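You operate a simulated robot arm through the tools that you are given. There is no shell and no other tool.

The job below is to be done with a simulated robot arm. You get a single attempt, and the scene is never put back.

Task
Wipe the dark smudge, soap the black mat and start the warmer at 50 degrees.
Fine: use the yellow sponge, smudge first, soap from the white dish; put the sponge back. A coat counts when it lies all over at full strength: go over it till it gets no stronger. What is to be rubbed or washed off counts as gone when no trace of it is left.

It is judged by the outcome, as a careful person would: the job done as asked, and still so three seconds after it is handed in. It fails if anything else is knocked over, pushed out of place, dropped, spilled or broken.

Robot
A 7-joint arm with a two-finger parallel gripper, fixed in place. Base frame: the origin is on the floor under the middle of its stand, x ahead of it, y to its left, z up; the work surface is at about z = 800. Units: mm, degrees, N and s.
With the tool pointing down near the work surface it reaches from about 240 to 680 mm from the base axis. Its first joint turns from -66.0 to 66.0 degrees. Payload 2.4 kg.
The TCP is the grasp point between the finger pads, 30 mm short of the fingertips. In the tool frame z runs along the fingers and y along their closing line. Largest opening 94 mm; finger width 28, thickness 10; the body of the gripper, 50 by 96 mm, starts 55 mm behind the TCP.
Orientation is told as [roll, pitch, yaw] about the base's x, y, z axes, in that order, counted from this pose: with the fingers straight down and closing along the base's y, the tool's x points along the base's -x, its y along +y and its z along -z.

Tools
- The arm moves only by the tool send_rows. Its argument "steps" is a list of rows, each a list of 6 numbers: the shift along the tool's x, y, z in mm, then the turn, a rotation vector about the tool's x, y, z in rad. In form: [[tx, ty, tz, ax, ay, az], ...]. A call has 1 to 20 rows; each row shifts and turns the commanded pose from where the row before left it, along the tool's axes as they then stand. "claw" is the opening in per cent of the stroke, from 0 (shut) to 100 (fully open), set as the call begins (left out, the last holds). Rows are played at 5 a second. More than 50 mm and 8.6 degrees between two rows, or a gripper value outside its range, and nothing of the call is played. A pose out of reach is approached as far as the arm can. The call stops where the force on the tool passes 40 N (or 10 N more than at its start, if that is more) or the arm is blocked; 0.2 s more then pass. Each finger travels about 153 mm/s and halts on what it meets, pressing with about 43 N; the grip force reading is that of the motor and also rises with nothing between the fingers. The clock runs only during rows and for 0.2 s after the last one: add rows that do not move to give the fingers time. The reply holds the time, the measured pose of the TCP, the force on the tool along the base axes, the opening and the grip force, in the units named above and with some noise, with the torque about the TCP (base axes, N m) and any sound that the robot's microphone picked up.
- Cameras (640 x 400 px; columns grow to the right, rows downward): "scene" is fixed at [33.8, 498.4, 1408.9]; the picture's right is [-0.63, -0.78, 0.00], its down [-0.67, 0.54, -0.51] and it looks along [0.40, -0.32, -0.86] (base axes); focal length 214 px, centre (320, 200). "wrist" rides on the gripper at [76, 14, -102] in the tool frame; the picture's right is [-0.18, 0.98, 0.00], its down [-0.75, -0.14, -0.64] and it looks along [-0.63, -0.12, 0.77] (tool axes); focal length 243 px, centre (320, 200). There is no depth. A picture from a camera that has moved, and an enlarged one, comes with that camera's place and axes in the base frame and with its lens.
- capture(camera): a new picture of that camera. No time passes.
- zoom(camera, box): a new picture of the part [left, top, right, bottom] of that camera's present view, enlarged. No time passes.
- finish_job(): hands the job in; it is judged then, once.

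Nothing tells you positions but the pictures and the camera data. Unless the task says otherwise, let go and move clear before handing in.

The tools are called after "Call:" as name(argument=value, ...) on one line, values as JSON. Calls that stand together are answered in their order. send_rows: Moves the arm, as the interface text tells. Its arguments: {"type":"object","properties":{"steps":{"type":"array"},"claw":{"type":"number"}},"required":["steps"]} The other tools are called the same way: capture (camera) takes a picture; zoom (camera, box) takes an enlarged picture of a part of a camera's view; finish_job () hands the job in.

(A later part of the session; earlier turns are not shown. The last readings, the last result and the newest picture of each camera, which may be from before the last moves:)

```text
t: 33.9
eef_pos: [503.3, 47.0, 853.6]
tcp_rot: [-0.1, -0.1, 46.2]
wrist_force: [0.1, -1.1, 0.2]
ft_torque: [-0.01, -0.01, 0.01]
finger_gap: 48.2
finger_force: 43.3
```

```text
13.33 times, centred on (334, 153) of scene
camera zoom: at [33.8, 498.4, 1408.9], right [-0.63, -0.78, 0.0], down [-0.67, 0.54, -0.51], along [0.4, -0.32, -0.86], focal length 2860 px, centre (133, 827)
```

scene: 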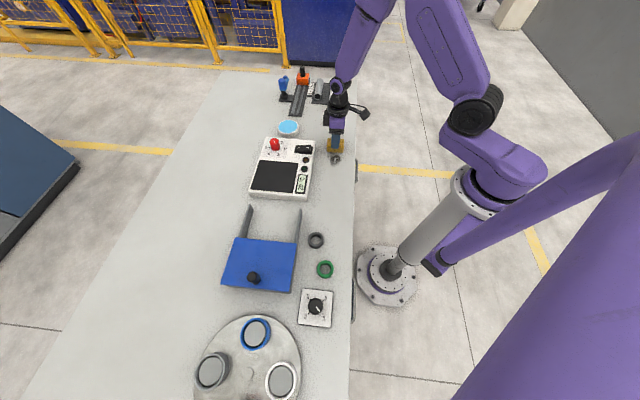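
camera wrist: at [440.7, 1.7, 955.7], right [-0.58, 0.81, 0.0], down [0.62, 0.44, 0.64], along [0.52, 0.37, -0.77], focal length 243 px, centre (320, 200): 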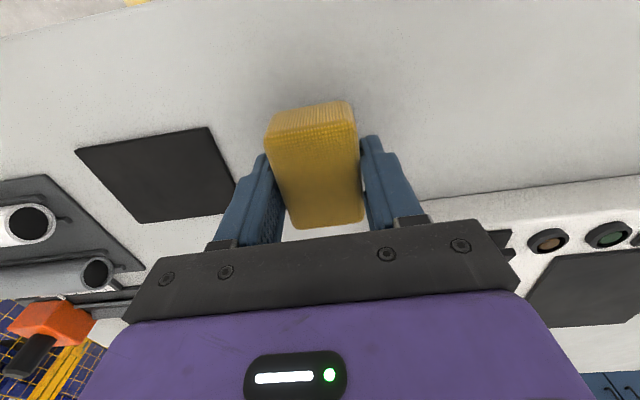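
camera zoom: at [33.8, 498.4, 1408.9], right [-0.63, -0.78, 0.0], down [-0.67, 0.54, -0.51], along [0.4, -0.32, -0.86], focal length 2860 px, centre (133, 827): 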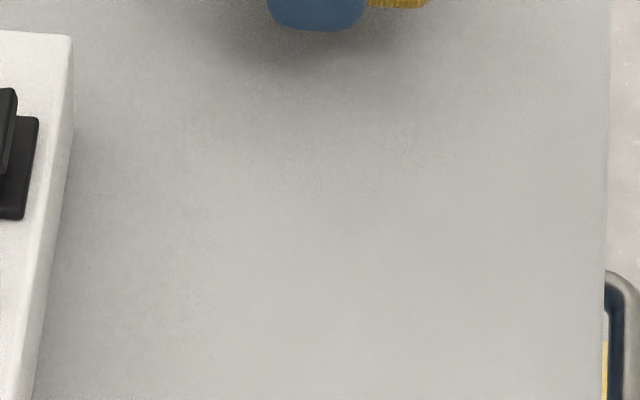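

The smudge area looks clean. I enlarge it further to check for any faint trace.

Call:
zoom(camera="scene", box=[326, 144, 350, 159])

Call:
zoom(camera="scene", box=[326, 156, 350, 171])

Call:
zoom(camera="wrist", box=[400, 0, 592, 120])

```text
16.00 times, centred on (338, 152) of scene
camera zoom: at [33.8, 498.4, 1408.9], right [-0.63, -0.78, 0.0], down [-0.67, 0.54, -0.51], along [0.4, -0.32, -0.86], focal length 3432 px, centre (32, 976)
```

zoom: 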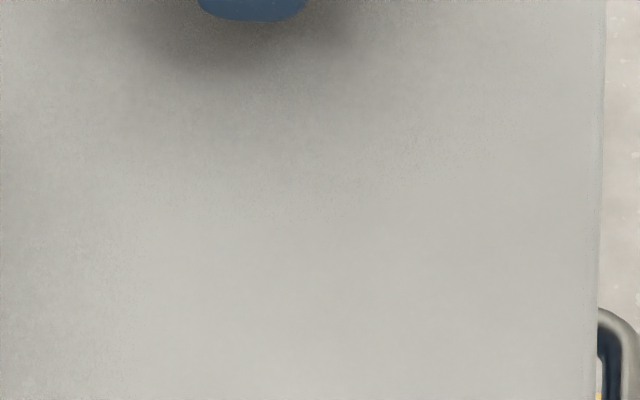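

```text
16.00 times, centred on (338, 164) of scene
camera zoom: at [33.8, 498.4, 1408.9], right [-0.63, -0.78, 0.0], down [-0.67, 0.54, -0.51], along [0.4, -0.32, -0.86], focal length 3432 px, centre (32, 784)
```

zoom: 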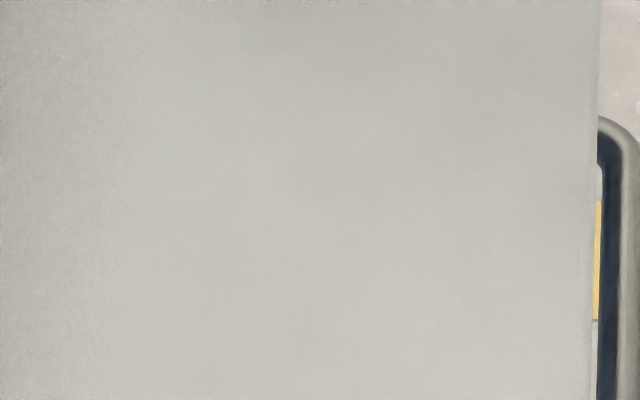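

```text
3.33 times, centred on (496, 60) of wrist
camera zoom: at [440.7, 1.7, 955.7], right [-0.58, 0.81, 0.0], down [0.62, 0.44, 0.64], along [0.52, 0.37, -0.77], focal length 809 px, centre (-267, 667)
```

zoom: 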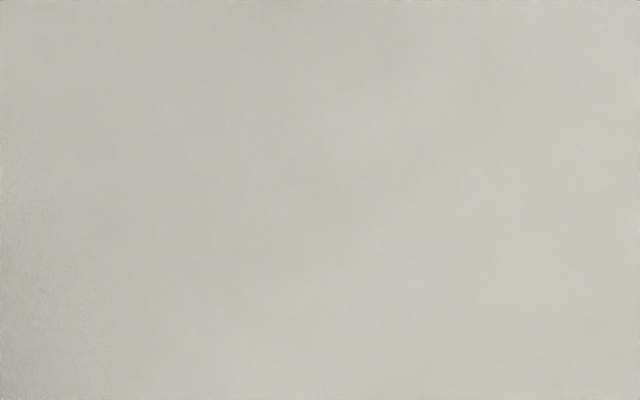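

No trace of the smudge is left. Next I carry the sponge up and over to the soap dish, centred near (649, 163), staying above everything.

Call:
send_rows(steps=[[0, 0, -15, 0, 0, 0], [0, 0, -15, 0, 0, 0], [-20, -2.7, 0, 0, 0, 0], [-23, -3, 0, 0, 0, 0], [-23, -3, 0, 0, 0, 0], [-23, -3, 0, 0, 0, 0], [-23, -3, 0, 0, 0, 0], [-23, -3, 0, 0, 0, 0], [-20, -2.7, 0, 0, 0, 0], [-20, -2.7, 0, 0, 0, 0], [-10, -1.4, 0, 0, 0, 0], [0, 0, 0, 0, 0, 0]])

Call:
capture(camera="wrist")

Call:
zoom(camera="scene", box=[260, 100, 324, 140])

```text
t: 36.5
eef_pos: [651.8, 164.4, 882.1]
tcp_rot: [0.0, 0.0, 46.1]
wrist_force: [-0.1, -0.8, 0.5]
ft_torque: [0.02, 0.01, -0.02]
finger_gap: 48.2
finger_force: 42.8
```

```text
taken
camera wrist: at [588.2, 119.4, 984.4], right [-0.58, 0.81, 0.0], down [0.62, 0.44, 0.64], along [0.52, 0.37, -0.77], focal length 243 px, centre (320, 200)
```

wrist: 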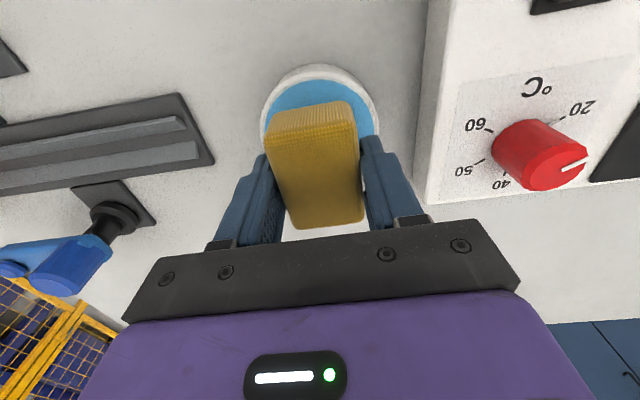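

```text
10.00 times, centred on (292, 120) of scene
camera zoom: at [33.8, 498.4, 1408.9], right [-0.63, -0.78, 0.0], down [-0.67, 0.54, -0.51], along [0.4, -0.32, -0.86], focal length 2145 px, centre (600, 1000)
```

zoom: 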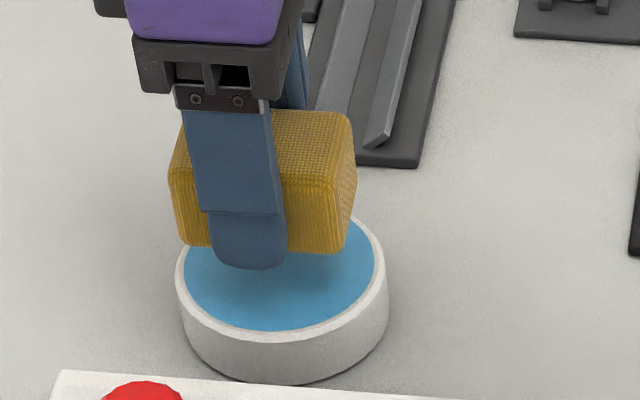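

The sponge is above the dish. I check the dish centre precisely in the wrist view before lowering.

Call:
zoom(camera="wrist", box=[240, 50, 400, 150])

```text
4.00 times, centred on (320, 100) of wrist
camera zoom: at [588.2, 119.4, 984.4], right [-0.58, 0.81, 0.0], down [0.62, 0.44, 0.64], along [0.52, 0.37, -0.77], focal length 970 px, centre (320, 600)
```

zoom: 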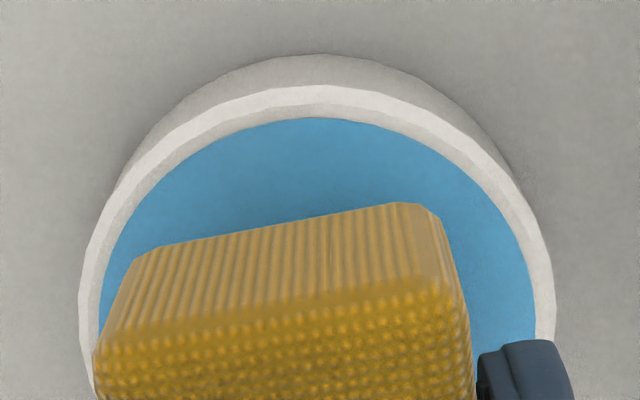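

The dish is centred under the sponge within 2 mm. I lower slowly until the sponge just meets the soap.

Call:
send_rows(steps=[[1, 0.5, 6, 0, 0, 0], [0, 0, 6, 0, 0, 0], [0, 0, 4, 0, 0, 0], [0, 0, 3, 0, 0, 0], [0, 0, 2, 0, 0, 0], [0, 0, 0, 0, 0, 0]])

Call:
send_rows(steps=[[0, 0, 1, 0, 0, 0], [0, 0, 0, 0, 0, 0]])

Call:
send_rows(steps=[[0, 0, 1, 0, 0, 0], [0, 0, 0, 0, 0, 0]])

```text
t: 37.9
eef_pos: [649.4, 162.5, 861.8]
tcp_rot: [0.1, 0.0, 46.1]
wrist_force: [-0.2, 0.3, 0.2]
ft_torque: [-0.02, -0.02, -0.01]
finger_gap: 48.1
finger_force: 42.9
```

```text
t: 38.5
eef_pos: [649.6, 162.3, 860.6]
tcp_rot: [0.0, 0.0, 46.1]
wrist_force: [-0.2, -0.5, -0.2]
ft_torque: [0.03, 0.0, 0.01]
finger_gap: 48.1
finger_force: 42.5
```

```text
t: 39.1
eef_pos: [650.1, 162.0, 860.7]
tcp_rot: [0.0, 0.0, 46.0]
wrist_force: [0.5, -0.6, 0.2]
ft_torque: [0.0, 0.0, 0.03]
finger_gap: 48.4
finger_force: 43.1
```

Call:
send_rows(steps=[[0, 0, 1, 0, 0, 0], [0, 0, 1, 0, 0, 0], [0, 0, 0, 0, 0, 0]])

Call:
zoom(camera="scene", box=[268, 110, 316, 140])

Call:
zoom(camera="wrist", box=[240, 50, 400, 150])

```text
t: 39.9
eef_pos: [651.1, 163.1, 859.2]
tcp_rot: [-0.1, 0.0, 46.1]
wrist_force: [-3.3, -2.0, 9.9]
ft_torque: [-0.12, 0.13, 0.02]
finger_gap: 48.2
finger_force: 42.9
```

```text
13.33 times, centred on (292, 125) of scene
camera zoom: at [33.5, 498.3, 1408.9], right [-0.63, -0.78, 0.0], down [-0.67, 0.54, -0.51], along [0.4, -0.32, -0.86], focal length 2860 px, centre (693, 1200)
```

zoom: 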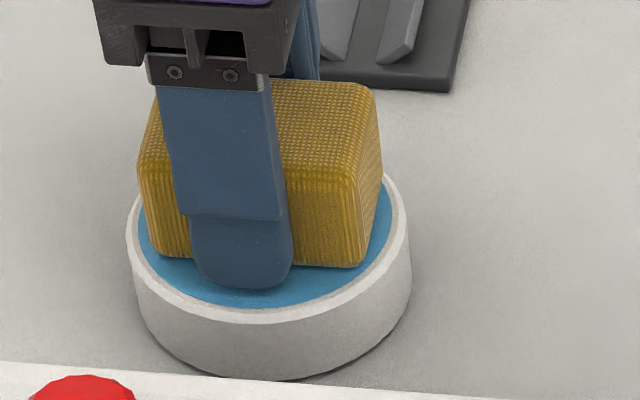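

```text
4.00 times, centred on (320, 100) of wrist
camera zoom: at [587.4, 117.5, 961.3], right [-0.58, 0.81, 0.0], down [0.62, 0.44, 0.64], along [0.52, 0.37, -0.77], focal length 970 px, centre (320, 600)
```

zoom: 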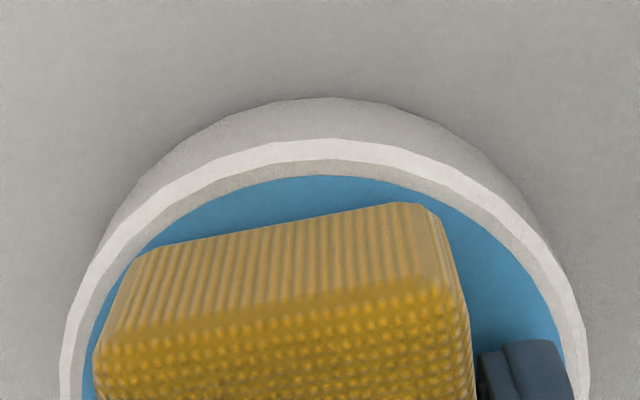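

The sponge touches the soap at about 10 N. I press slightly more, hold, lift and dab once more, straight up and down so the dish doesn't shift.

Call:
send_rows(steps=[[0, 0, 0.4, 0, 0, 0], [0, 0, 0, 0, 0, 0], [0, 0, 0, 0, 0, 0], [0, 0, 0, 0, 0, 0], [0, 0, 0, 0, 0, 0]])

Call:
send_rows(steps=[[0, 0, -3, 0, 0, 0], [0, 0, 0, 0, 0, 0], [0, 0, 2.6, 0, 0, 0], [0, 0, 0.5, 0, 0, 0], [0, 0, 0, 0, 0, 0], [0, 0, 0, 0, 0, 0], [0, 0, 0, 0, 0, 0], [0, 0, 0, 0, 0, 0]])

Call:
zoom(camera="scene", box=[268, 110, 316, 140])

```text
t: 41.1
eef_pos: [650.9, 162.2, 858.6]
tcp_rot: [-0.1, -0.2, 46.1]
wrist_force: [0.2, -2.0, 22.8]
ft_torque: [-0.13, 0.03, -0.01]
finger_gap: 48.4
finger_force: 42.9
```

```text
t: 42.9
eef_pos: [651.2, 162.9, 858.4]
tcp_rot: [-0.1, -0.1, 46.1]
wrist_force: [-3.3, -1.9, 20.8]
ft_torque: [-0.04, 0.13, 0.01]
finger_gap: 48.4
finger_force: 43.3
```

```text
13.33 times, centred on (292, 125) of scene
camera zoom: at [33.3, 498.2, 1408.9], right [-0.63, -0.78, 0.0], down [-0.67, 0.54, -0.51], along [0.4, -0.32, -0.86], focal length 2860 px, centre (693, 1200)
```

zoom: 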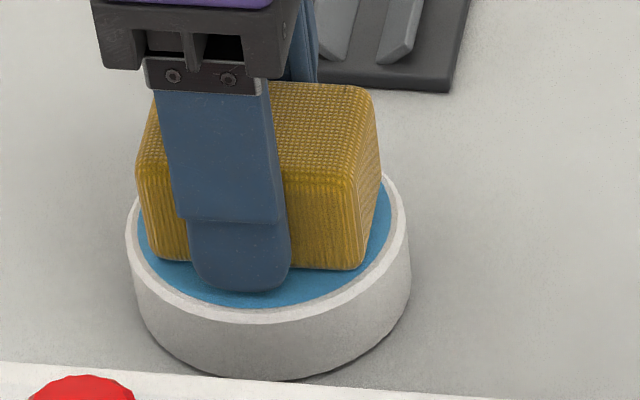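

The sponge should be loaded now. I lift it clear and carry it over to the middle of the black mat.

Call:
send_rows(steps=[[0, 0, -2, 0, 0, 0], [0, 0, -6, 0, 0, 0], [0, 0, -10, 0, 0, 0], [0, 0, -10, 0, 0, 0], [21.9, -12, 0, 0, 0, 0], [21.9, -12, 0, 0, 0, 0], [21.9, -12, 0, 0, 0, 0], [21.9, -12, 0, 0, 0, 0], [21.9, -12, 0, 0, 0, 0], [21.9, -12, 0, 0, 0, 0], [21.9, -12, 0, 0, 0, 0], [21.7, -12, 0, 0, 0, 0], [0, 0, 0, 0, 0, 0]])

Call:
capture(camera="wrist")

Call:
zoom(camera="scene", box=[260, 90, 372, 160])

```text
t: 45.7
eef_pos: [597.4, -30.3, 884.9]
tcp_rot: [0.0, 0.1, 46.1]
wrist_force: [0.8, -1.5, -0.8]
ft_torque: [0.0, 0.04, -0.02]
finger_gap: 48.4
finger_force: 42.7
```

```text
taken
camera wrist: at [534.4, -74.9, 986.8], right [-0.58, 0.81, 0.0], down [0.62, 0.44, 0.64], along [0.52, 0.37, -0.77], focal length 243 px, centre (320, 200)
```

wrist: 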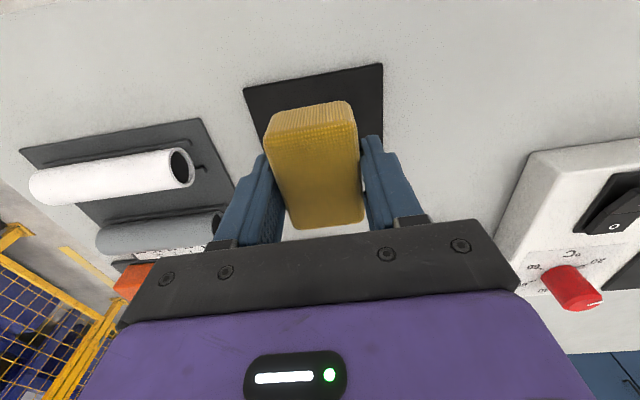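

```text
5.71 times, centred on (316, 125) of scene
camera zoom: at [33.8, 498.4, 1408.9], right [-0.63, -0.78, 0.0], down [-0.67, 0.54, -0.51], along [0.4, -0.32, -0.86], focal length 1226 px, centre (343, 629)
```

zoom: 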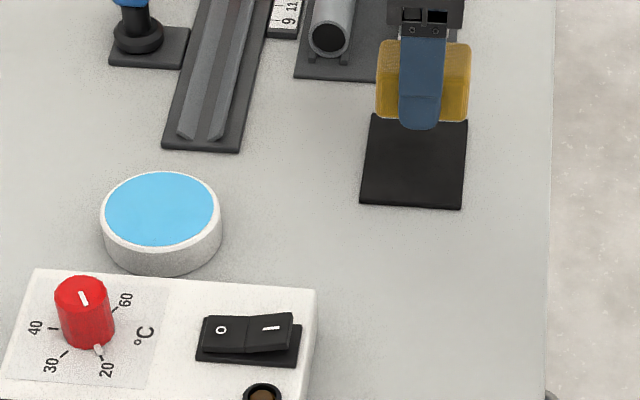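

The sponge is centred above the mat. I lower it step by step until it touches.

Call:
send_rows(steps=[[0, 0, 12, 0, 0, 0], [0, 0, 12, 0, 0, 0], [0, 0, 10, 0, 0, 0], [0, 0, 6, 0, 0, 0], [0, 0, 4, 0, 0, 0], [0, 0, 0, 0, 0, 0]])

Call:
send_rows(steps=[[0, 0, 1, 0, 0, 0], [0, 0, 0, 0, 0, 0]])

Call:
send_rows(steps=[[0, 0, 1, 0, 0, 0], [0, 0, 0, 0, 0, 0]])

```text
t: 47.1
eef_pos: [599.7, -29.4, 841.6]
tcp_rot: [0.0, -0.1, 46.2]
wrist_force: [0.1, -0.5, -1.1]
ft_torque: [0.01, -0.01, -0.04]
finger_gap: 48.6
finger_force: 42.9
```

```text
t: 47.7
eef_pos: [597.5, -29.1, 839.9]
tcp_rot: [0.0, 0.1, 46.1]
wrist_force: [-0.1, 0.5, -0.7]
ft_torque: [-0.01, 0.0, -0.02]
finger_gap: 48.2
finger_force: 42.9
```

```text
t: 48.3
eef_pos: [598.5, -29.1, 839.4]
tcp_rot: [0.0, 0.0, 46.1]
wrist_force: [-0.2, 0.6, -0.3]
ft_torque: [0.0, 0.01, 0.03]
finger_gap: 48.1
finger_force: 42.9
```

Call:
send_rows(steps=[[0, 0, 0.7, 0, 0, 0], [0, 0, 0.5, 0, 0, 0], [0, 0, 0, 0, 0, 0]])

Call:
send_rows(steps=[[0, 0, 0.5, 0, 0, 0], [0, 0, 0, 0, 0, 0]])

```text
t: 49.1
eef_pos: [599.4, -29.5, 838.2]
tcp_rot: [0.0, 0.0, 46.1]
wrist_force: [0.1, -0.2, -0.6]
ft_torque: [0.0, 0.0, -0.03]
finger_gap: 48.2
finger_force: 43.0
```

```text
t: 49.7
eef_pos: [599.6, -29.2, 838.3]
tcp_rot: [0.0, -0.1, 46.0]
wrist_force: [-1.4, -0.7, 2.9]
ft_torque: [0.04, -0.06, -0.01]
finger_gap: 48.4
finger_force: 43.0
```

Contact begins. I press slightly more and make a first short stroke to see how the mat takes the soap.

Call:
send_rows(steps=[[0, 0, 0.4, 0, 0, 0], [0, 8, 0, 0, 0, 0], [0, 9, 0, 0, 0, 0], [0, 9, 0, 0, 0, 0], [0, 8, 0, 0, 0, 0], [0, 0, 0, 0, 0, 0]])

Call:
capture(camera="wrist")

Call:
zoom(camera="scene", box=[300, 90, 364, 130])

```text
t: 51.1
eef_pos: [574.6, -6.6, 838.4]
tcp_rot: [-0.1, -0.1, 46.1]
wrist_force: [6.1, -5.5, 13.2]
ft_torque: [-0.14, -0.18, 0.01]
finger_gap: 48.2
finger_force: 42.8
```

```text
taken
camera wrist: at [510.4, -51.4, 939.9], right [-0.58, 0.81, 0.0], down [0.62, 0.44, 0.64], along [0.53, 0.37, -0.76], focal length 243 px, centre (320, 200)
```

wrist: 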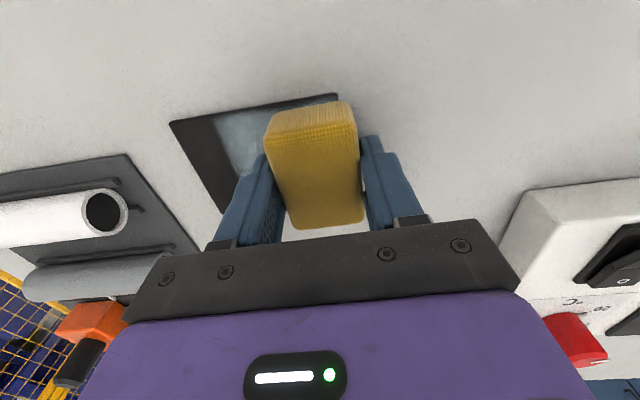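

```text
10.00 times, centred on (332, 110) of scene
camera zoom: at [33.7, 498.3, 1408.9], right [-0.63, -0.78, 0.0], down [-0.67, 0.54, -0.51], along [0.4, -0.32, -0.86], focal length 2145 px, centre (200, 1100)
```

zoom: 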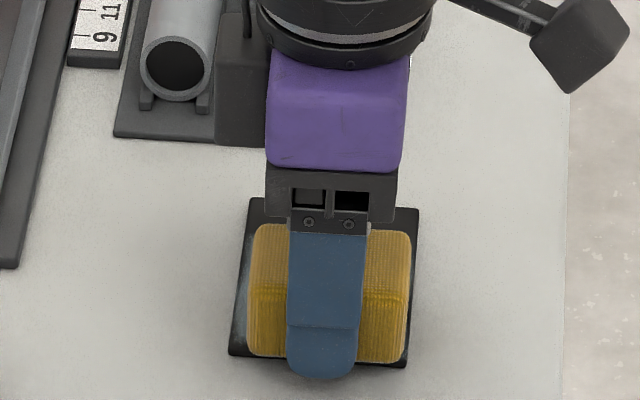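

The sponge lays a blue-white soap film. I continue with systematic overlapping strokes across the whole mat.

Call:
send_rows(steps=[[0, 3, 0, 0, 0, 0], [8, 0, 0, 0, 0, 0], [0, -9, 0, 0, 0, 0], [0, -9, 0, 0, 0, 0], [0, -9, 0, 0, 0, 0], [0, -9, 0, 0, 0, 0], [0, -9, 0, 0, 0, 0], [0, -9, 0, 0, 0, 0], [0, -9, 0, 0, 0, 0], [0, -9, 0, 0, 0, 0], [0, 0, 0, 0, 0, 0]])

Call:
capture(camera="wrist")

Call:
zoom(camera="scene", box=[300, 90, 364, 130])

```text
t: 52.0
eef_pos: [567.1, -6.7, 837.3]
tcp_rot: [0.6, 0.2, 46.8]
wrist_force: [-5.2, 1.3, 9.1]
ft_torque: [0.14, -0.16, 0.09]
finger_gap: 48.3
finger_force: 43.4
stopped in row 4: the force on the tool passed its limit at 46 N (the readings are from after the stop); the commanded pose is now the measured one
```

```text
taken
camera wrist: at [506.5, -52.6, 940.8], right [-0.59, 0.81, 0.01], down [0.63, 0.45, 0.64], along [0.51, 0.38, -0.77], focal length 243 px, centre (320, 200)
```

wrist: 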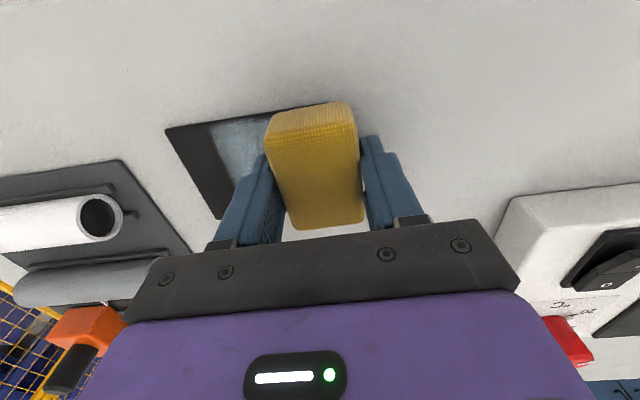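

```text
10.00 times, centred on (332, 110) of scene
camera zoom: at [33.5, 498.4, 1408.9], right [-0.63, -0.78, 0.0], down [-0.67, 0.54, -0.51], along [0.4, -0.32, -0.86], focal length 2145 px, centre (200, 1100)
```

zoom: 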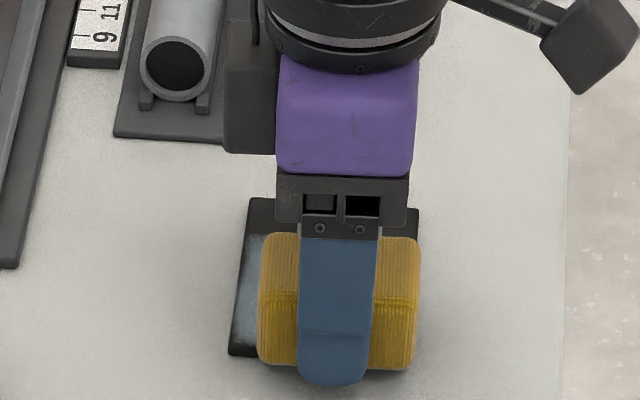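

The stroke stopped on a force peak and left the tool slightly turned. The mat hasn't moved. I lift a little, read the pose and level the tool.

Call:
send_rows(steps=[[0, 0, -4, 0, 0, 0], [0, 0, 0, 0, 0, 0], [0, 0, 0, 0, 0, 0]])

```text
t: 52.8
eef_pos: [568.5, -7.0, 842.5]
tcp_rot: [0.7, 0.3, 46.7]
wrist_force: [0.2, -0.8, -0.1]
ft_torque: [-0.01, -0.02, -0.01]
finger_gap: 48.1
finger_force: 42.9
```

Call:
send_rows(steps=[[0, 0, 0, 0.0122, -0.0052, 0.0113], [4, -5, 0, 0, 0, 0], [0, 0, 2, 0, 0, 0], [0, 0, 1, 0, 0, 0], [0, 0, 0, 0, 0, 0]])

Call:
send_rows(steps=[[0, 0, 0.5, 0, 0, 0], [0, 0, 0, 0, 0, 0]])

Call:
send_rows(steps=[[0, 0, 0.5, 0, 0, 0], [0, 0, 0, 0, 0, 0]])

```text
t: 54.0
eef_pos: [570.3, -13.8, 837.6]
tcp_rot: [0.0, 0.0, 46.1]
wrist_force: [0.7, -0.6, -0.3]
ft_torque: [0.0, -0.04, -0.04]
finger_gap: 48.3
finger_force: 43.3
```

```text
t: 54.6
eef_pos: [567.8, -13.3, 838.7]
tcp_rot: [-0.1, 0.1, 46.1]
wrist_force: [0.7, -0.6, 1.3]
ft_torque: [-0.02, -0.01, -0.01]
finger_gap: 48.3
finger_force: 42.5
```

```text
t: 55.2
eef_pos: [568.8, -13.5, 838.0]
tcp_rot: [-0.1, 0.0, 46.1]
wrist_force: [-3.0, -1.5, 8.6]
ft_torque: [0.0, 0.08, -0.01]
finger_gap: 48.4
finger_force: 42.8
```

Light contact of about 9 N. I stroke toward the far edge in this column.

Call:
send_rows(steps=[[0, -6, 0, 0, 0, 0], [0, -6, 0, 0, 0, 0], [0, -6, 0, 0, 0, 0], [0, -6, 0, 0, 0, 0], [0, -6, 0, 0, 0, 0], [0, -6, 0, 0, 0, 0], [0, -6, 0, 0, 0, 0], [0, -6, 0, 0, 0, 0], [0, -6, 0, 0, 0, 0], [0, -6, 0, 0, 0, 0], [0, -6, 0, 0, 0, 0], [0, 0, 0, 0, 0, 0]])

Call:
capture(camera="wrist")

Call:
zoom(camera="scene", box=[300, 90, 364, 130])

```text
t: 57.8
eef_pos: [616.9, -59.1, 836.8]
tcp_rot: [-0.2, 0.0, 46.1]
wrist_force: [-0.8, 1.0, 4.1]
ft_torque: [-0.03, 0.0, -0.01]
finger_gap: 48.1
finger_force: 42.7
```

```text
taken
camera wrist: at [553.9, -104.5, 939.9], right [-0.58, 0.81, 0.0], down [0.62, 0.45, 0.64], along [0.52, 0.37, -0.77], focal length 243 px, centre (320, 200)
```

wrist: 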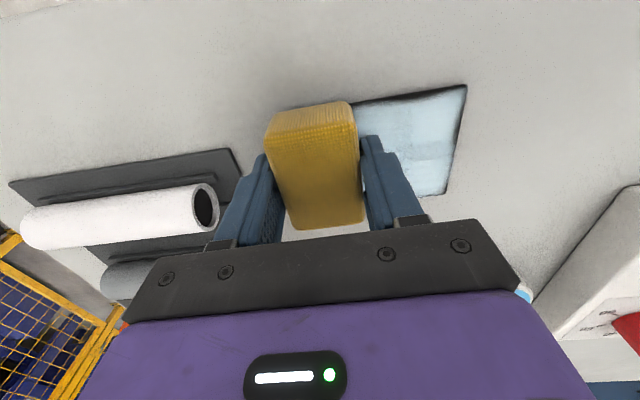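

```text
10.00 times, centred on (332, 110) of scene
camera zoom: at [33.7, 498.4, 1408.9], right [-0.63, -0.78, 0.0], down [-0.67, 0.54, -0.51], along [0.4, -0.32, -0.86], focal length 2145 px, centre (200, 1100)
```

zoom: 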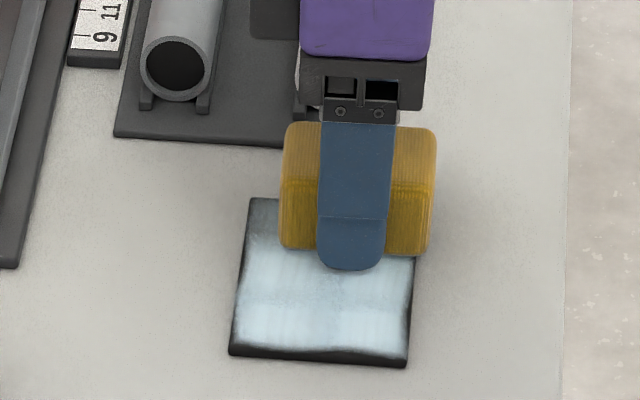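

The film is building well. I now do the far edge, shift to the other side column and stroke back.

Call:
send_rows(steps=[[0, -4, 0.2, 0, 0, 0], [-6, 0, 0, 0, 0, 0], [-6, 0, 0, 0, 0, 0], [-6, 0, 0, 0, 0, 0], [0, 0, 0, 0, 0, 0]])

Call:
send_rows(steps=[[0, 6, 0, 0, 0, 0], [0, 6, 0, 0, 0, 0], [0, 6, 0, 0, 0, 0], [0, 6, 0, 0, 0, 0], [0, 6, 0, 0, 0, 0], [0, 6, 0, 0, 0, 0], [0, 6, 0, 0, 0, 0], [0, 6, 0, 0, 0, 0], [0, 6, 0, 0, 0, 0], [0, 6, 0, 0, 0, 0], [0, 6, 0, 0, 0, 0], [0, 6, 0, 0, 0, 0], [0, 0, 0, 0, 0, 0]])

Call:
capture(camera="wrist")

Call:
zoom(camera="scene", box=[300, 90, 364, 130])

```text
t: 59.0
eef_pos: [631.9, -50.2, 837.3]
tcp_rot: [-0.2, -0.1, 46.0]
wrist_force: [-5.6, -10.1, 13.1]
ft_torque: [-0.26, 0.16, -0.01]
finger_gap: 48.2
finger_force: 42.6
```

```text
t: 61.8
eef_pos: [580.3, 0.6, 836.4]
tcp_rot: [-0.1, 0.0, 46.1]
wrist_force: [3.6, -5.5, 9.2]
ft_torque: [-0.11, -0.18, -0.02]
finger_gap: 48.3
finger_force: 42.9
```

```text
taken
camera wrist: at [517.2, -43.9, 939.7], right [-0.58, 0.81, 0.0], down [0.62, 0.45, 0.64], along [0.52, 0.37, -0.77], focal length 243 px, centre (320, 200)
```

wrist: 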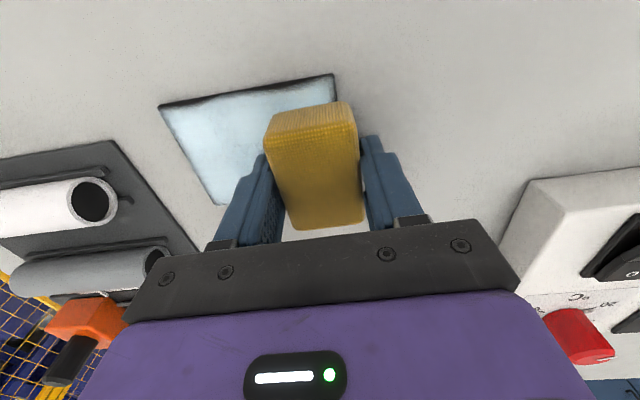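

```text
10.00 times, centred on (332, 110) of scene
camera zoom: at [33.7, 498.3, 1408.9], right [-0.63, -0.78, 0.0], down [-0.67, 0.54, -0.51], along [0.4, -0.32, -0.86], focal length 2145 px, centre (200, 1100)
```

zoom: 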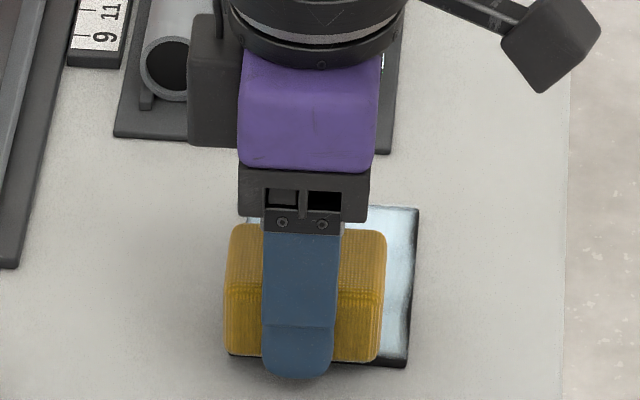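

Most of the mat is white now; the near edge is still thin. I go over the near edge sideways with light force.

Call:
send_rows(steps=[[0, 3, 0, 0, 0, 0], [0, 3, 0, 0, 0, 0], [-4, 0, 0, 0, 0, 0], [4, 0, 0, 0, 0, 0], [4, 0, 0, 0, 0, 0], [4, 0, 0, 0, 0, 0], [4, 0, 0, 0, 0, 0], [4, 0, 0, 0, 0, 0], [4, 0, 0, 0, 0, 0], [4, 0, 0, 0, 0, 0], [0, 0, 0, 0, 0, 0]])

Call:
capture(camera="wrist")

Call:
zoom(camera="scene", box=[300, 90, 364, 130])

```text
t: 64.2
eef_pos: [559.8, -11.5, 836.7]
tcp_rot: [0.0, 0.1, 46.1]
wrist_force: [0.4, 0.4, 1.6]
ft_torque: [0.04, -0.03, -0.01]
finger_gap: 48.3
finger_force: 42.6
```

```text
taken
camera wrist: at [496.1, -56.6, 939.8], right [-0.58, 0.81, 0.0], down [0.62, 0.45, 0.64], along [0.52, 0.37, -0.77], focal length 243 px, centre (320, 200)
```

wrist: 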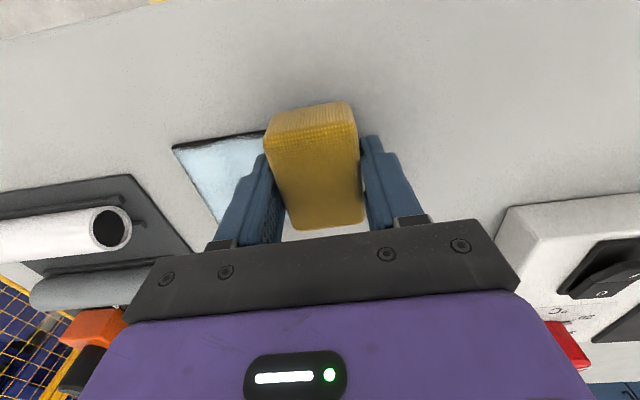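

```text
10.00 times, centred on (332, 110) of scene
camera zoom: at [33.8, 498.4, 1408.9], right [-0.63, -0.78, 0.0], down [-0.67, 0.54, -0.51], along [0.4, -0.32, -0.86], focal length 2145 px, centre (200, 1100)
```

zoom: 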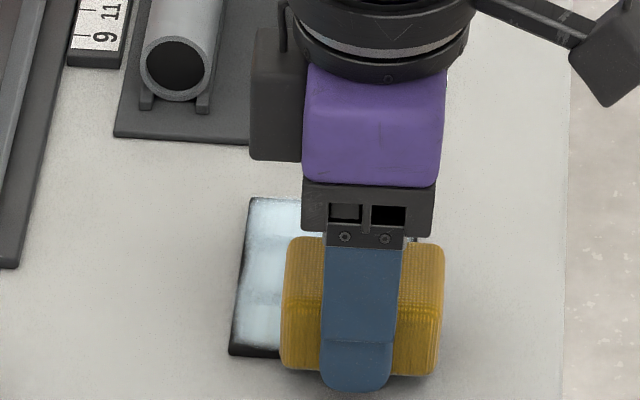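

Call:
send_rows(steps=[[0, 0, 0.4, 0, 0, 0], [-4, 0, 0, 0, 0, 0], [-4, 0, 0, 0, 0, 0], [-4, 0, 0, 0, 0, 0], [-4, 0, 0, 0, 0, 0], [-4, 0, 0, 0, 0, 0], [-4, 0, 0, 0, 0, 0], [-4, 0, 0, 0, 0, 0], [0, 0, 0, 0, 0, 0]])

Call:
send_rows(steps=[[0, 0, -3, 0, 0, 0], [0, 0, -10, 0, 0, 0], [0, 0, -15, 0, 0, 0], [0, 20, -15, 0, 0, 0], [0, 30, 0, 0, 0, 0], [0, 30, 0, 0, 0, 0], [0, 0, 0, 0, 0, 0]])

Call:
capture(camera="wrist")

Call:
zoom(camera="scene", box=[310, 100, 350, 125])

```text
t: 66.2
eef_pos: [577.3, 7.8, 837.3]
tcp_rot: [-0.1, -0.1, 46.1]
wrist_force: [-3.7, -6.0, 10.6]
ft_torque: [-0.17, 0.13, 0.04]
finger_gap: 48.5
finger_force: 42.8
```

```text
t: 67.8
eef_pos: [519.9, 64.7, 881.1]
tcp_rot: [-0.1, 0.0, 46.1]
wrist_force: [1.0, -0.9, -1.4]
ft_torque: [-0.01, -0.01, -0.02]
finger_gap: 48.2
finger_force: 42.3
```

```text
taken
camera wrist: at [457.1, 19.0, 983.1], right [-0.58, 0.81, 0.0], down [0.62, 0.45, 0.64], along [0.52, 0.37, -0.77], focal length 243 px, centre (320, 200)
```

wrist: 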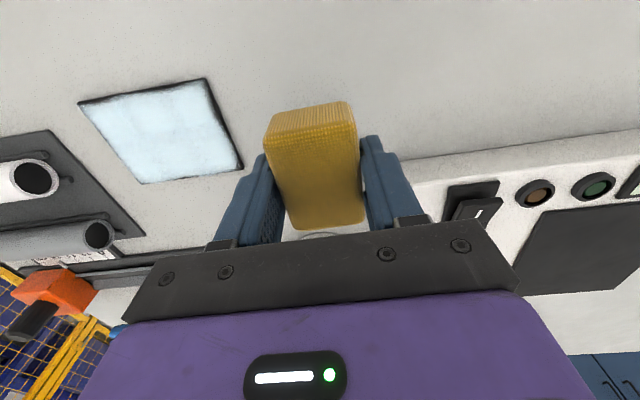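

```text
16.00 times, centred on (330, 112) of scene
camera zoom: at [33.8, 498.4, 1408.9], right [-0.63, -0.78, 0.0], down [-0.67, 0.54, -0.51], along [0.4, -0.32, -0.86], focal length 3432 px, centre (160, 1600)
```

zoom: 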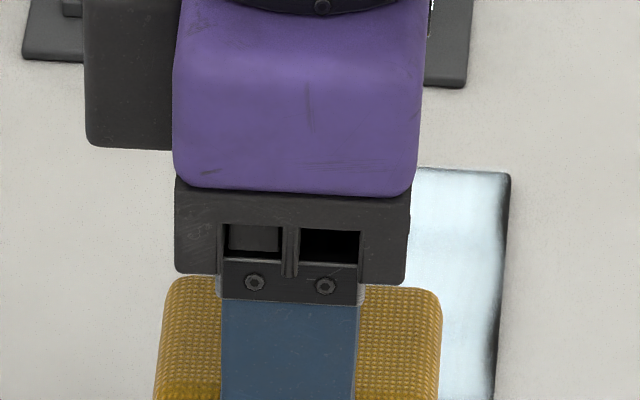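

I take an enlarged look at the mat from the wrist camera to find where the coat is thin.

Call:
zoom(camera="wrist", box=[70, 70, 262, 190])

Call:
zoom(camera="wrist", box=[150, 65, 262, 135])

```text
3.33 times, centred on (166, 130) of wrist
camera zoom: at [457.1, 19.0, 983.1], right [-0.58, 0.81, 0.0], down [0.62, 0.45, 0.64], along [0.52, 0.37, -0.77], focal length 809 px, centre (833, 433)
```

zoom: 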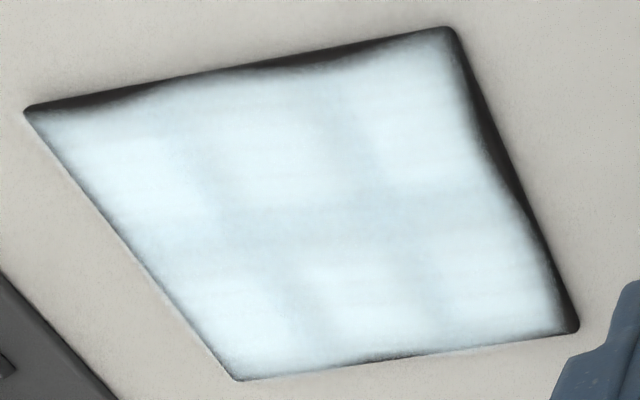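

```text
5.71 times, centred on (206, 100) of wrist
camera zoom: at [457.1, 19.0, 983.1], right [-0.58, 0.81, 0.0], down [0.62, 0.45, 0.64], along [0.52, 0.37, -0.77], focal length 1386 px, centre (971, 771)
```

zoom: 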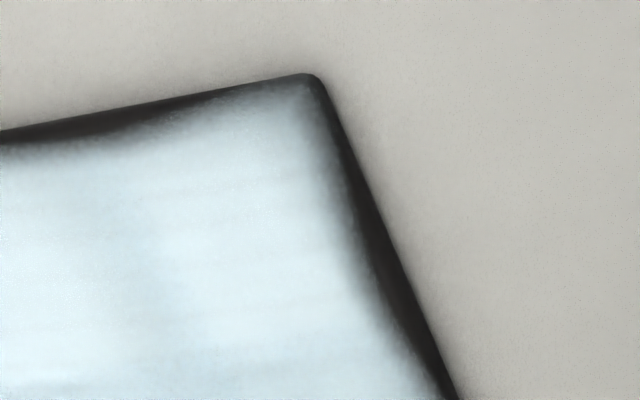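

The centre is well coated, but the near and right edges and the corners are still thin. I go back for a perimeter pass with the sponge overhanging the edges.

Call:
send_rows(steps=[[2, -20, 0, 0, 0, 0], [0, -27, 0, 0, 0, 0], [0, -28, 0, 0, 0, 0], [0, -27, 10, 0, 0, 0], [0, 0, 14, 0, 0, 0], [0, 0, 10, 0, 0, 0], [0, 0, 6, 0, 0, 0], [0, 0, 2.5, 0, 0, 0], [0, 0, 0, 0, 0, 0]])

Call:
send_rows(steps=[[0, 0, 0.6, 0, 0, 0], [0, 0, 0, 0, 0, 0]])

Call:
send_rows(steps=[[0, 0, 0.6, 0, 0, 0], [0, 0, 0, 0, 0, 0]])

```text
t: 69.8
eef_pos: [593.4, -8.5, 837.5]
tcp_rot: [-0.1, 0.0, 46.1]
wrist_force: [-1.0, -0.2, 0.0]
ft_torque: [0.03, 0.0, -0.02]
finger_gap: 48.2
finger_force: 43.4
```

```text
t: 70.4
eef_pos: [592.9, -9.5, 836.9]
tcp_rot: [-0.2, 0.0, 46.1]
wrist_force: [-2.3, 0.5, 9.7]
ft_torque: [0.14, 0.12, 0.04]
finger_gap: 48.6
finger_force: 43.3
```

```text
t: 71.0
eef_pos: [594.5, -9.6, 837.3]
tcp_rot: [-0.2, 0.0, 46.1]
wrist_force: [-2.9, -2.7, 17.1]
ft_torque: [0.06, 0.18, -0.05]
finger_gap: 48.3
finger_force: 43.0
```

Call:
send_rows(steps=[[0, 6, 0, 0, 0, 0], [0, 6, 0, 0, 0, 0], [0, 6, 0, 0, 0, 0], [0, 6, 0, 0, 0, 0], [0, 0, 0, 0, 0, 0]])

Call:
send_rows(steps=[[-4, 0, 0, 0, 0, 0], [5, 0, 0, 0, 0, 0], [5, 0, 0, 0, 0, 0], [5, 0, 0, 0, 0, 0], [5, 0, 0, 0, 0, 0], [5, 0, 0, 0, 0, 0], [5, 0, 0, 0, 0, 0], [0, 0, 0, 0, 0, 0]])

```text
t: 72.2
eef_pos: [576.9, 7.7, 837.7]
tcp_rot: [-0.3, -0.1, 46.0]
wrist_force: [7.6, -7.5, 15.1]
ft_torque: [-0.23, -0.27, -0.01]
finger_gap: 48.0
finger_force: 43.6
```

```text
t: 74.0
eef_pos: [558.6, -10.1, 835.9]
tcp_rot: [-0.2, -0.1, 46.3]
wrist_force: [7.4, 9.4, 19.2]
ft_torque: [0.31, -0.2, 0.06]
finger_gap: 48.5
finger_force: 43.3
```

Call:
send_rows(steps=[[3, 0, 0, 0, 0, 0], [0, -5, 0, 0, 0, 0], [0, -6, 0, 0, 0, 0], [0, -6, 0, 0, 0, 0], [0, -6, 0, 0, 0, 0], [0, -6, 0, 0, 0, 0], [0, -6, 0, 0, 0, 0], [0, 0, 0, 0, 0, 0]])

Call:
send_rows(steps=[[0, -6, 0, 0, 0, 0], [0, -6, 0, 0, 0, 0], [0, -6, 0, 0, 0, 0], [0, -6, 0, 0, 0, 0], [0, -6, 0, 0, 0, 0], [0, -6, 0, 0, 0, 0], [0, -6, 0, 0, 0, 0], [0, 0, 0, 0, 0, 0]])

Call:
capture(camera="wrist")

Call:
zoom(camera="scene", box=[310, 100, 350, 125])

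```text
t: 74.7
eef_pos: [556.6, -14.3, 837.9]
tcp_rot: [0.2, 0.3, 46.4]
wrist_force: [-5.9, 1.1, 10.1]
ft_torque: [0.14, -0.11, 0.08]
finger_gap: 48.4
finger_force: 43.1
stopped in row 3: the force on the tool passed its limit at 45 N (the readings are from after the stop); the commanded pose is now the measured one
```

```text
t: 76.5
eef_pos: [588.2, -44.2, 836.9]
tcp_rot: [0.2, 0.1, 46.5]
wrist_force: [-7.6, 11.2, 23.0]
ft_torque: [0.2, 0.11, 0.02]
finger_gap: 48.0
finger_force: 42.6
```

```text
taken
camera wrist: at [526.1, -88.0, 939.0], right [-0.59, 0.81, 0.0], down [0.62, 0.45, 0.64], along [0.52, 0.38, -0.77], focal length 243 px, centre (320, 200)
```

wrist: 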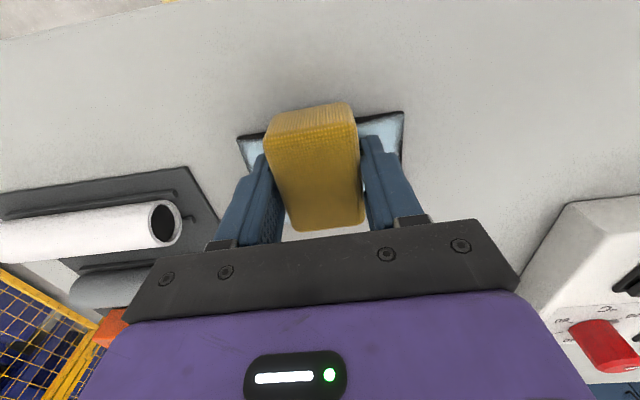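

```text
16.00 times, centred on (330, 112) of scene
camera zoom: at [33.2, 498.7, 1408.8], right [-0.63, -0.78, 0.0], down [-0.67, 0.54, -0.51], along [0.4, -0.32, -0.86], focal length 3432 px, centre (160, 1600)
```

zoom: 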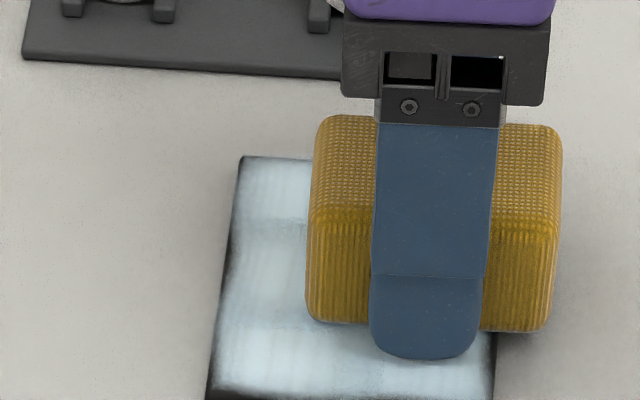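

Call:
send_rows(steps=[[0, -6, -0.3, 0, 0, 0], [0, -6, 0, 0, 0, 0], [0, -6, 0, 0, 0, 0], [0, -6, 0, 0, 0, 0], [0, -6, 0, 0, 0, 0], [0, -6, 0, 0, 0, 0], [0, -3, 0, 0, 0, 0], [0, 0, 0, 0, 0, 0]])

Call:
send_rows(steps=[[-5, 0, 0, 0, 0, 0], [-5, 0, 0, 0, 0, 0], [-5, 0, 0, 0, 0, 0], [-5, 0, 0, 0, 0, 0], [-5, 0, 0, 0, 0, 0], [-5, 0, 0, 0, 0, 0], [0, 0, 0, 0, 0, 0]])

```text
t: 76.9
eef_pos: [590.8, -43.1, 836.2]
tcp_rot: [0.6, 0.4, 46.6]
wrist_force: [-6.3, 1.1, 10.7]
ft_torque: [-0.01, -0.11, -0.02]
finger_gap: 48.2
finger_force: 43.1
stopped in row 1: the force on the tool passed its limit at 44 N (the readings are from after the stop); the commanded pose is now the measured one
```

```text
t: 78.5
eef_pos: [609.5, -21.7, 837.1]
tcp_rot: [0.5, 0.3, 46.7]
wrist_force: [-5.3, -7.8, 16.1]
ft_torque: [-0.27, -0.08, -0.1]
finger_gap: 48.2
finger_force: 43.3
```

Force peaks keep interrupting the strokes, so I lift slightly, level the tool and work with lighter contact.

Call:
send_rows(steps=[[0, 0, -3, 0, 0, 0], [0, 0, 0, 0.0087, -0.0052, 0.0105], [0, 0, 1.5, 0, 0, 0], [0, 0, 0, 0, 0, 0]])

Call:
send_rows(steps=[[0, 0, 0.5, 0, 0, 0], [0, 0, 0, 0, 0, 0]])

Call:
send_rows(steps=[[0, 0, 0.4, 0, 0, 0], [0, 0, 0, 0, 0, 0]])

```text
t: 79.5
eef_pos: [610.5, -21.9, 836.6]
tcp_rot: [0.1, 0.2, 46.2]
wrist_force: [-0.2, 2.6, 1.0]
ft_torque: [0.05, 0.08, -0.04]
finger_gap: 48.1
finger_force: 42.8
```

```text
t: 80.1
eef_pos: [609.8, -21.4, 835.9]
tcp_rot: [0.0, 0.1, 46.1]
wrist_force: [-1.4, 3.5, 6.6]
ft_torque: [0.11, 0.2, -0.05]
finger_gap: 48.1
finger_force: 42.6
```

```text
t: 80.7
eef_pos: [610.2, -21.6, 836.5]
tcp_rot: [-0.1, -0.1, 46.2]
wrist_force: [1.8, 2.7, 8.8]
ft_torque: [0.02, 0.13, -0.05]
finger_gap: 48.4
finger_force: 43.2
```

Call:
send_rows(steps=[[0, -4, 0, 0, 0, 0], [0, -5, 0, 0, 0, 0], [0, -5, 0, 0, 0, 0], [0, -5, 0, 0, 0, 0], [0, -5, 0, 0, 0, 0], [0, -5, 0, 0, 0, 0], [0, -5, 0, 0, 0, 0], [0, -5, 0, 0, 0, 0], [0, 0, 0, 0, 0, 0]])

Call:
send_rows(steps=[[4, 0, 0, 0, 0, 0], [5, 0, 0, 0, 0, 0], [5, 0, 0, 0, 0, 0], [5, 0, 0, 0, 0, 0], [5, 0, 0, 0, 0, 0], [5, 0, 0, 0, 0, 0], [3, 0, 0, 0, 0, 0], [0, 0, 0, 0, 0, 0]])

Call:
capture(camera="wrist")

Call:
zoom(camera="scene", box=[310, 100, 350, 125])

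```text
t: 82.7
eef_pos: [638.4, -49.6, 835.7]
tcp_rot: [0.1, 0.1, 46.1]
wrist_force: [-3.7, 4.0, 6.1]
ft_torque: [0.11, 0.14, -0.01]
finger_gap: 48.2
finger_force: 42.7
```

```text
t: 84.5
eef_pos: [615.6, -73.0, 836.7]
tcp_rot: [0.0, 0.1, 46.0]
wrist_force: [3.7, 4.0, 7.7]
ft_torque: [0.17, -0.06, 0.0]
finger_gap: 48.3
finger_force: 43.3
```

```text
taken
camera wrist: at [553.4, -116.8, 938.7], right [-0.58, 0.81, 0.0], down [0.62, 0.45, 0.64], along [0.52, 0.37, -0.77], focal length 243 px, centre (320, 200)
```

wrist: 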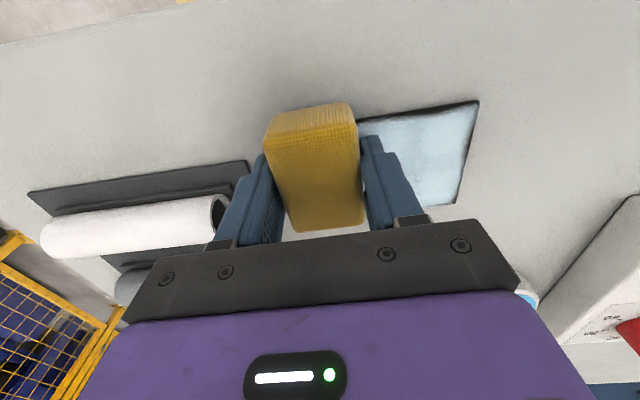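

```text
16.00 times, centred on (330, 112) of scene
camera zoom: at [33.7, 498.5, 1408.8], right [-0.63, -0.78, 0.0], down [-0.67, 0.54, -0.51], along [0.4, -0.32, -0.86], focal length 3432 px, centre (160, 1600)
```

zoom: 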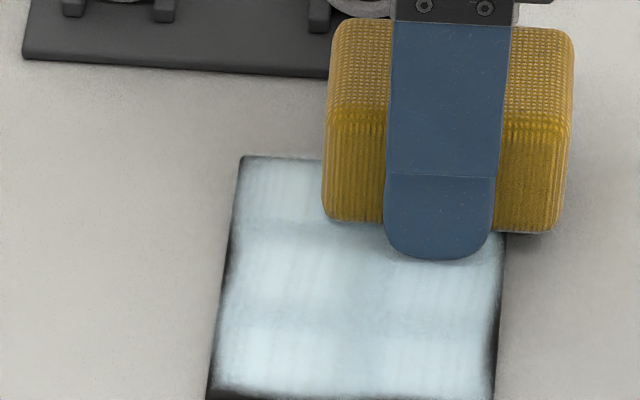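

Far edge done. Now I stroke along the right edge toward the near side.

Call:
send_rows(steps=[[-1, 4, 0, 0, 0, 0], [0, 5, 0, 0, 0, 0], [0, 5, 0, 0, 0, 0], [0, 5, 0, 0, 0, 0], [0, 5, 0, 0, 0, 0], [0, 5, 0, 0, 0, 0], [0, 5, 0, 0, 0, 0], [0, 5, 0, 0, 0, 0], [0, 5, 0, 0, 0, 0], [0, 0, 0, 0, 0, 0]])

Call:
send_rows(steps=[[0, 5, 0, 0, 0, 0], [0, 5, 0, 0, 0, 0], [0, 5, 0, 0, 0, 0], [0, 5, 0, 0, 0, 0], [0, 5, 0, 0, 0, 0], [0, 5, 0, 0, 0, 0], [0, 5, 0, 0, 0, 0], [0, 5, 0, 0, 0, 0], [0, 0, 0, 0, 0, 0]])

Call:
capture(camera="wrist")

Call:
zoom(camera="scene", box=[310, 100, 350, 125])

```text
t: 86.7
eef_pos: [585.2, -40.3, 836.4]
tcp_rot: [0.2, 0.1, 46.2]
wrist_force: [0.4, -0.1, -0.2]
ft_torque: [0.0, 0.01, -0.02]
finger_gap: 48.2
finger_force: 43.2
```

```text
t: 88.7
eef_pos: [556.7, -13.5, 835.4]
tcp_rot: [0.1, 0.1, 46.1]
wrist_force: [-0.4, 0.9, 0.0]
ft_torque: [0.01, -0.01, 0.05]
finger_gap: 48.1
finger_force: 42.7
```

```text
taken
camera wrist: at [494.2, -57.2, 938.8], right [-0.58, 0.81, 0.0], down [0.63, 0.45, 0.64], along [0.52, 0.37, -0.77], focal length 243 px, centre (320, 200)
```

wrist: 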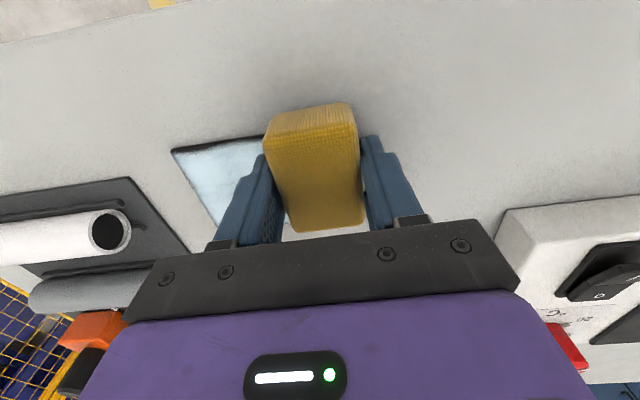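

```text
16.00 times, centred on (330, 112) of scene
camera zoom: at [33.8, 498.4, 1408.9], right [-0.63, -0.78, 0.0], down [-0.67, 0.54, -0.51], along [0.4, -0.32, -0.86], focal length 3432 px, centre (160, 1600)
```

zoom: 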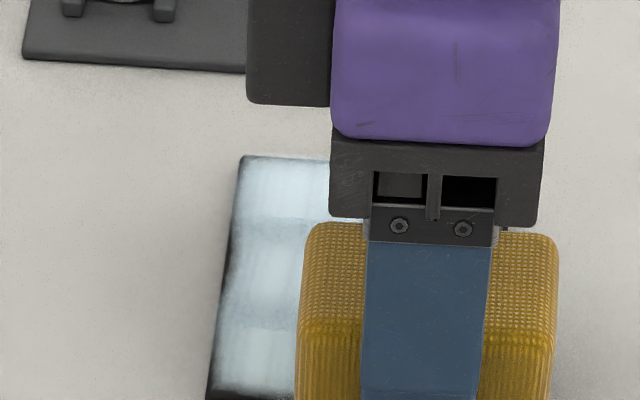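

The contact got too light because the sponge has crept up slightly in the grip. I feel down gently to about 8 N and go along the near edge.

Call:
send_rows(steps=[[0, 0, 0.4, 0, 0, 0], [0, 0, 0, 0, 0, 0]])

Call:
send_rows(steps=[[0, 0, 0.3, 0, 0, 0], [0, 0, 0, 0, 0, 0]])

```text
t: 89.3
eef_pos: [556.0, -11.9, 835.9]
tcp_rot: [0.0, 0.2, 46.1]
wrist_force: [-1.7, -0.7, 6.6]
ft_torque: [-0.07, 0.05, -0.03]
finger_gap: 48.3
finger_force: 43.2
```

```text
t: 89.9
eef_pos: [557.4, -12.9, 836.9]
tcp_rot: [0.0, 0.1, 46.1]
wrist_force: [-2.6, -0.9, 10.4]
ft_torque: [-0.07, 0.01, -0.03]
finger_gap: 48.2
finger_force: 42.8
```

Call:
send_rows(steps=[[-3, 0, 0, 0, 0, 0], [-4, 0, 0, 0, 0, 0], [-4, 0, 0, 0, 0, 0], [-4, 0, 0, 0, 0, 0], [-4, 0, 0, 0, 0, 0], [-4, 0, 0, 0, 0, 0], [-4, 0, 0, 0, 0, 0], [-4, 0, 0, 0, 0, 0], [0, 0, 0, 0, 0, 0]])

Call:
send_rows(steps=[[0, -3, 0, 0, 0, 0], [0, -4, 0, 0, 0, 0], [0, -4, 0, 0, 0, 0], [0, -4, 0, 0, 0, 0], [0, -4, 0, 0, 0, 0], [0, -4, 0, 0, 0, 0], [0, -4, 0, 0, 0, 0], [0, -4, 0, 0, 0, 0], [0, -4, 0, 0, 0, 0], [0, -4, 0, 0, 0, 0], [0, 0, 0, 0, 0, 0]])

```text
t: 90.5
eef_pos: [558.3, -14.1, 835.2]
tcp_rot: [0.5, 0.7, 45.8]
wrist_force: [-5.5, -0.7, 10.4]
ft_torque: [0.14, -0.17, 0.08]
finger_gap: 48.5
finger_force: 43.6
stopped in row 3: the force on the tool passed its limit at 43 N (the readings are from after the stop); the commanded pose is now the measured one
```

```text
t: 92.7
eef_pos: [583.9, -35.2, 837.4]
tcp_rot: [0.7, 0.8, 46.1]
wrist_force: [-5.5, 0.9, 10.1]
ft_torque: [0.07, -0.23, 0.05]
finger_gap: 48.3
finger_force: 43.3
stopped in row 10: the force on the tool passed its limit at 44 N (the readings are from after the stop); the commanded pose is now the measured one
```

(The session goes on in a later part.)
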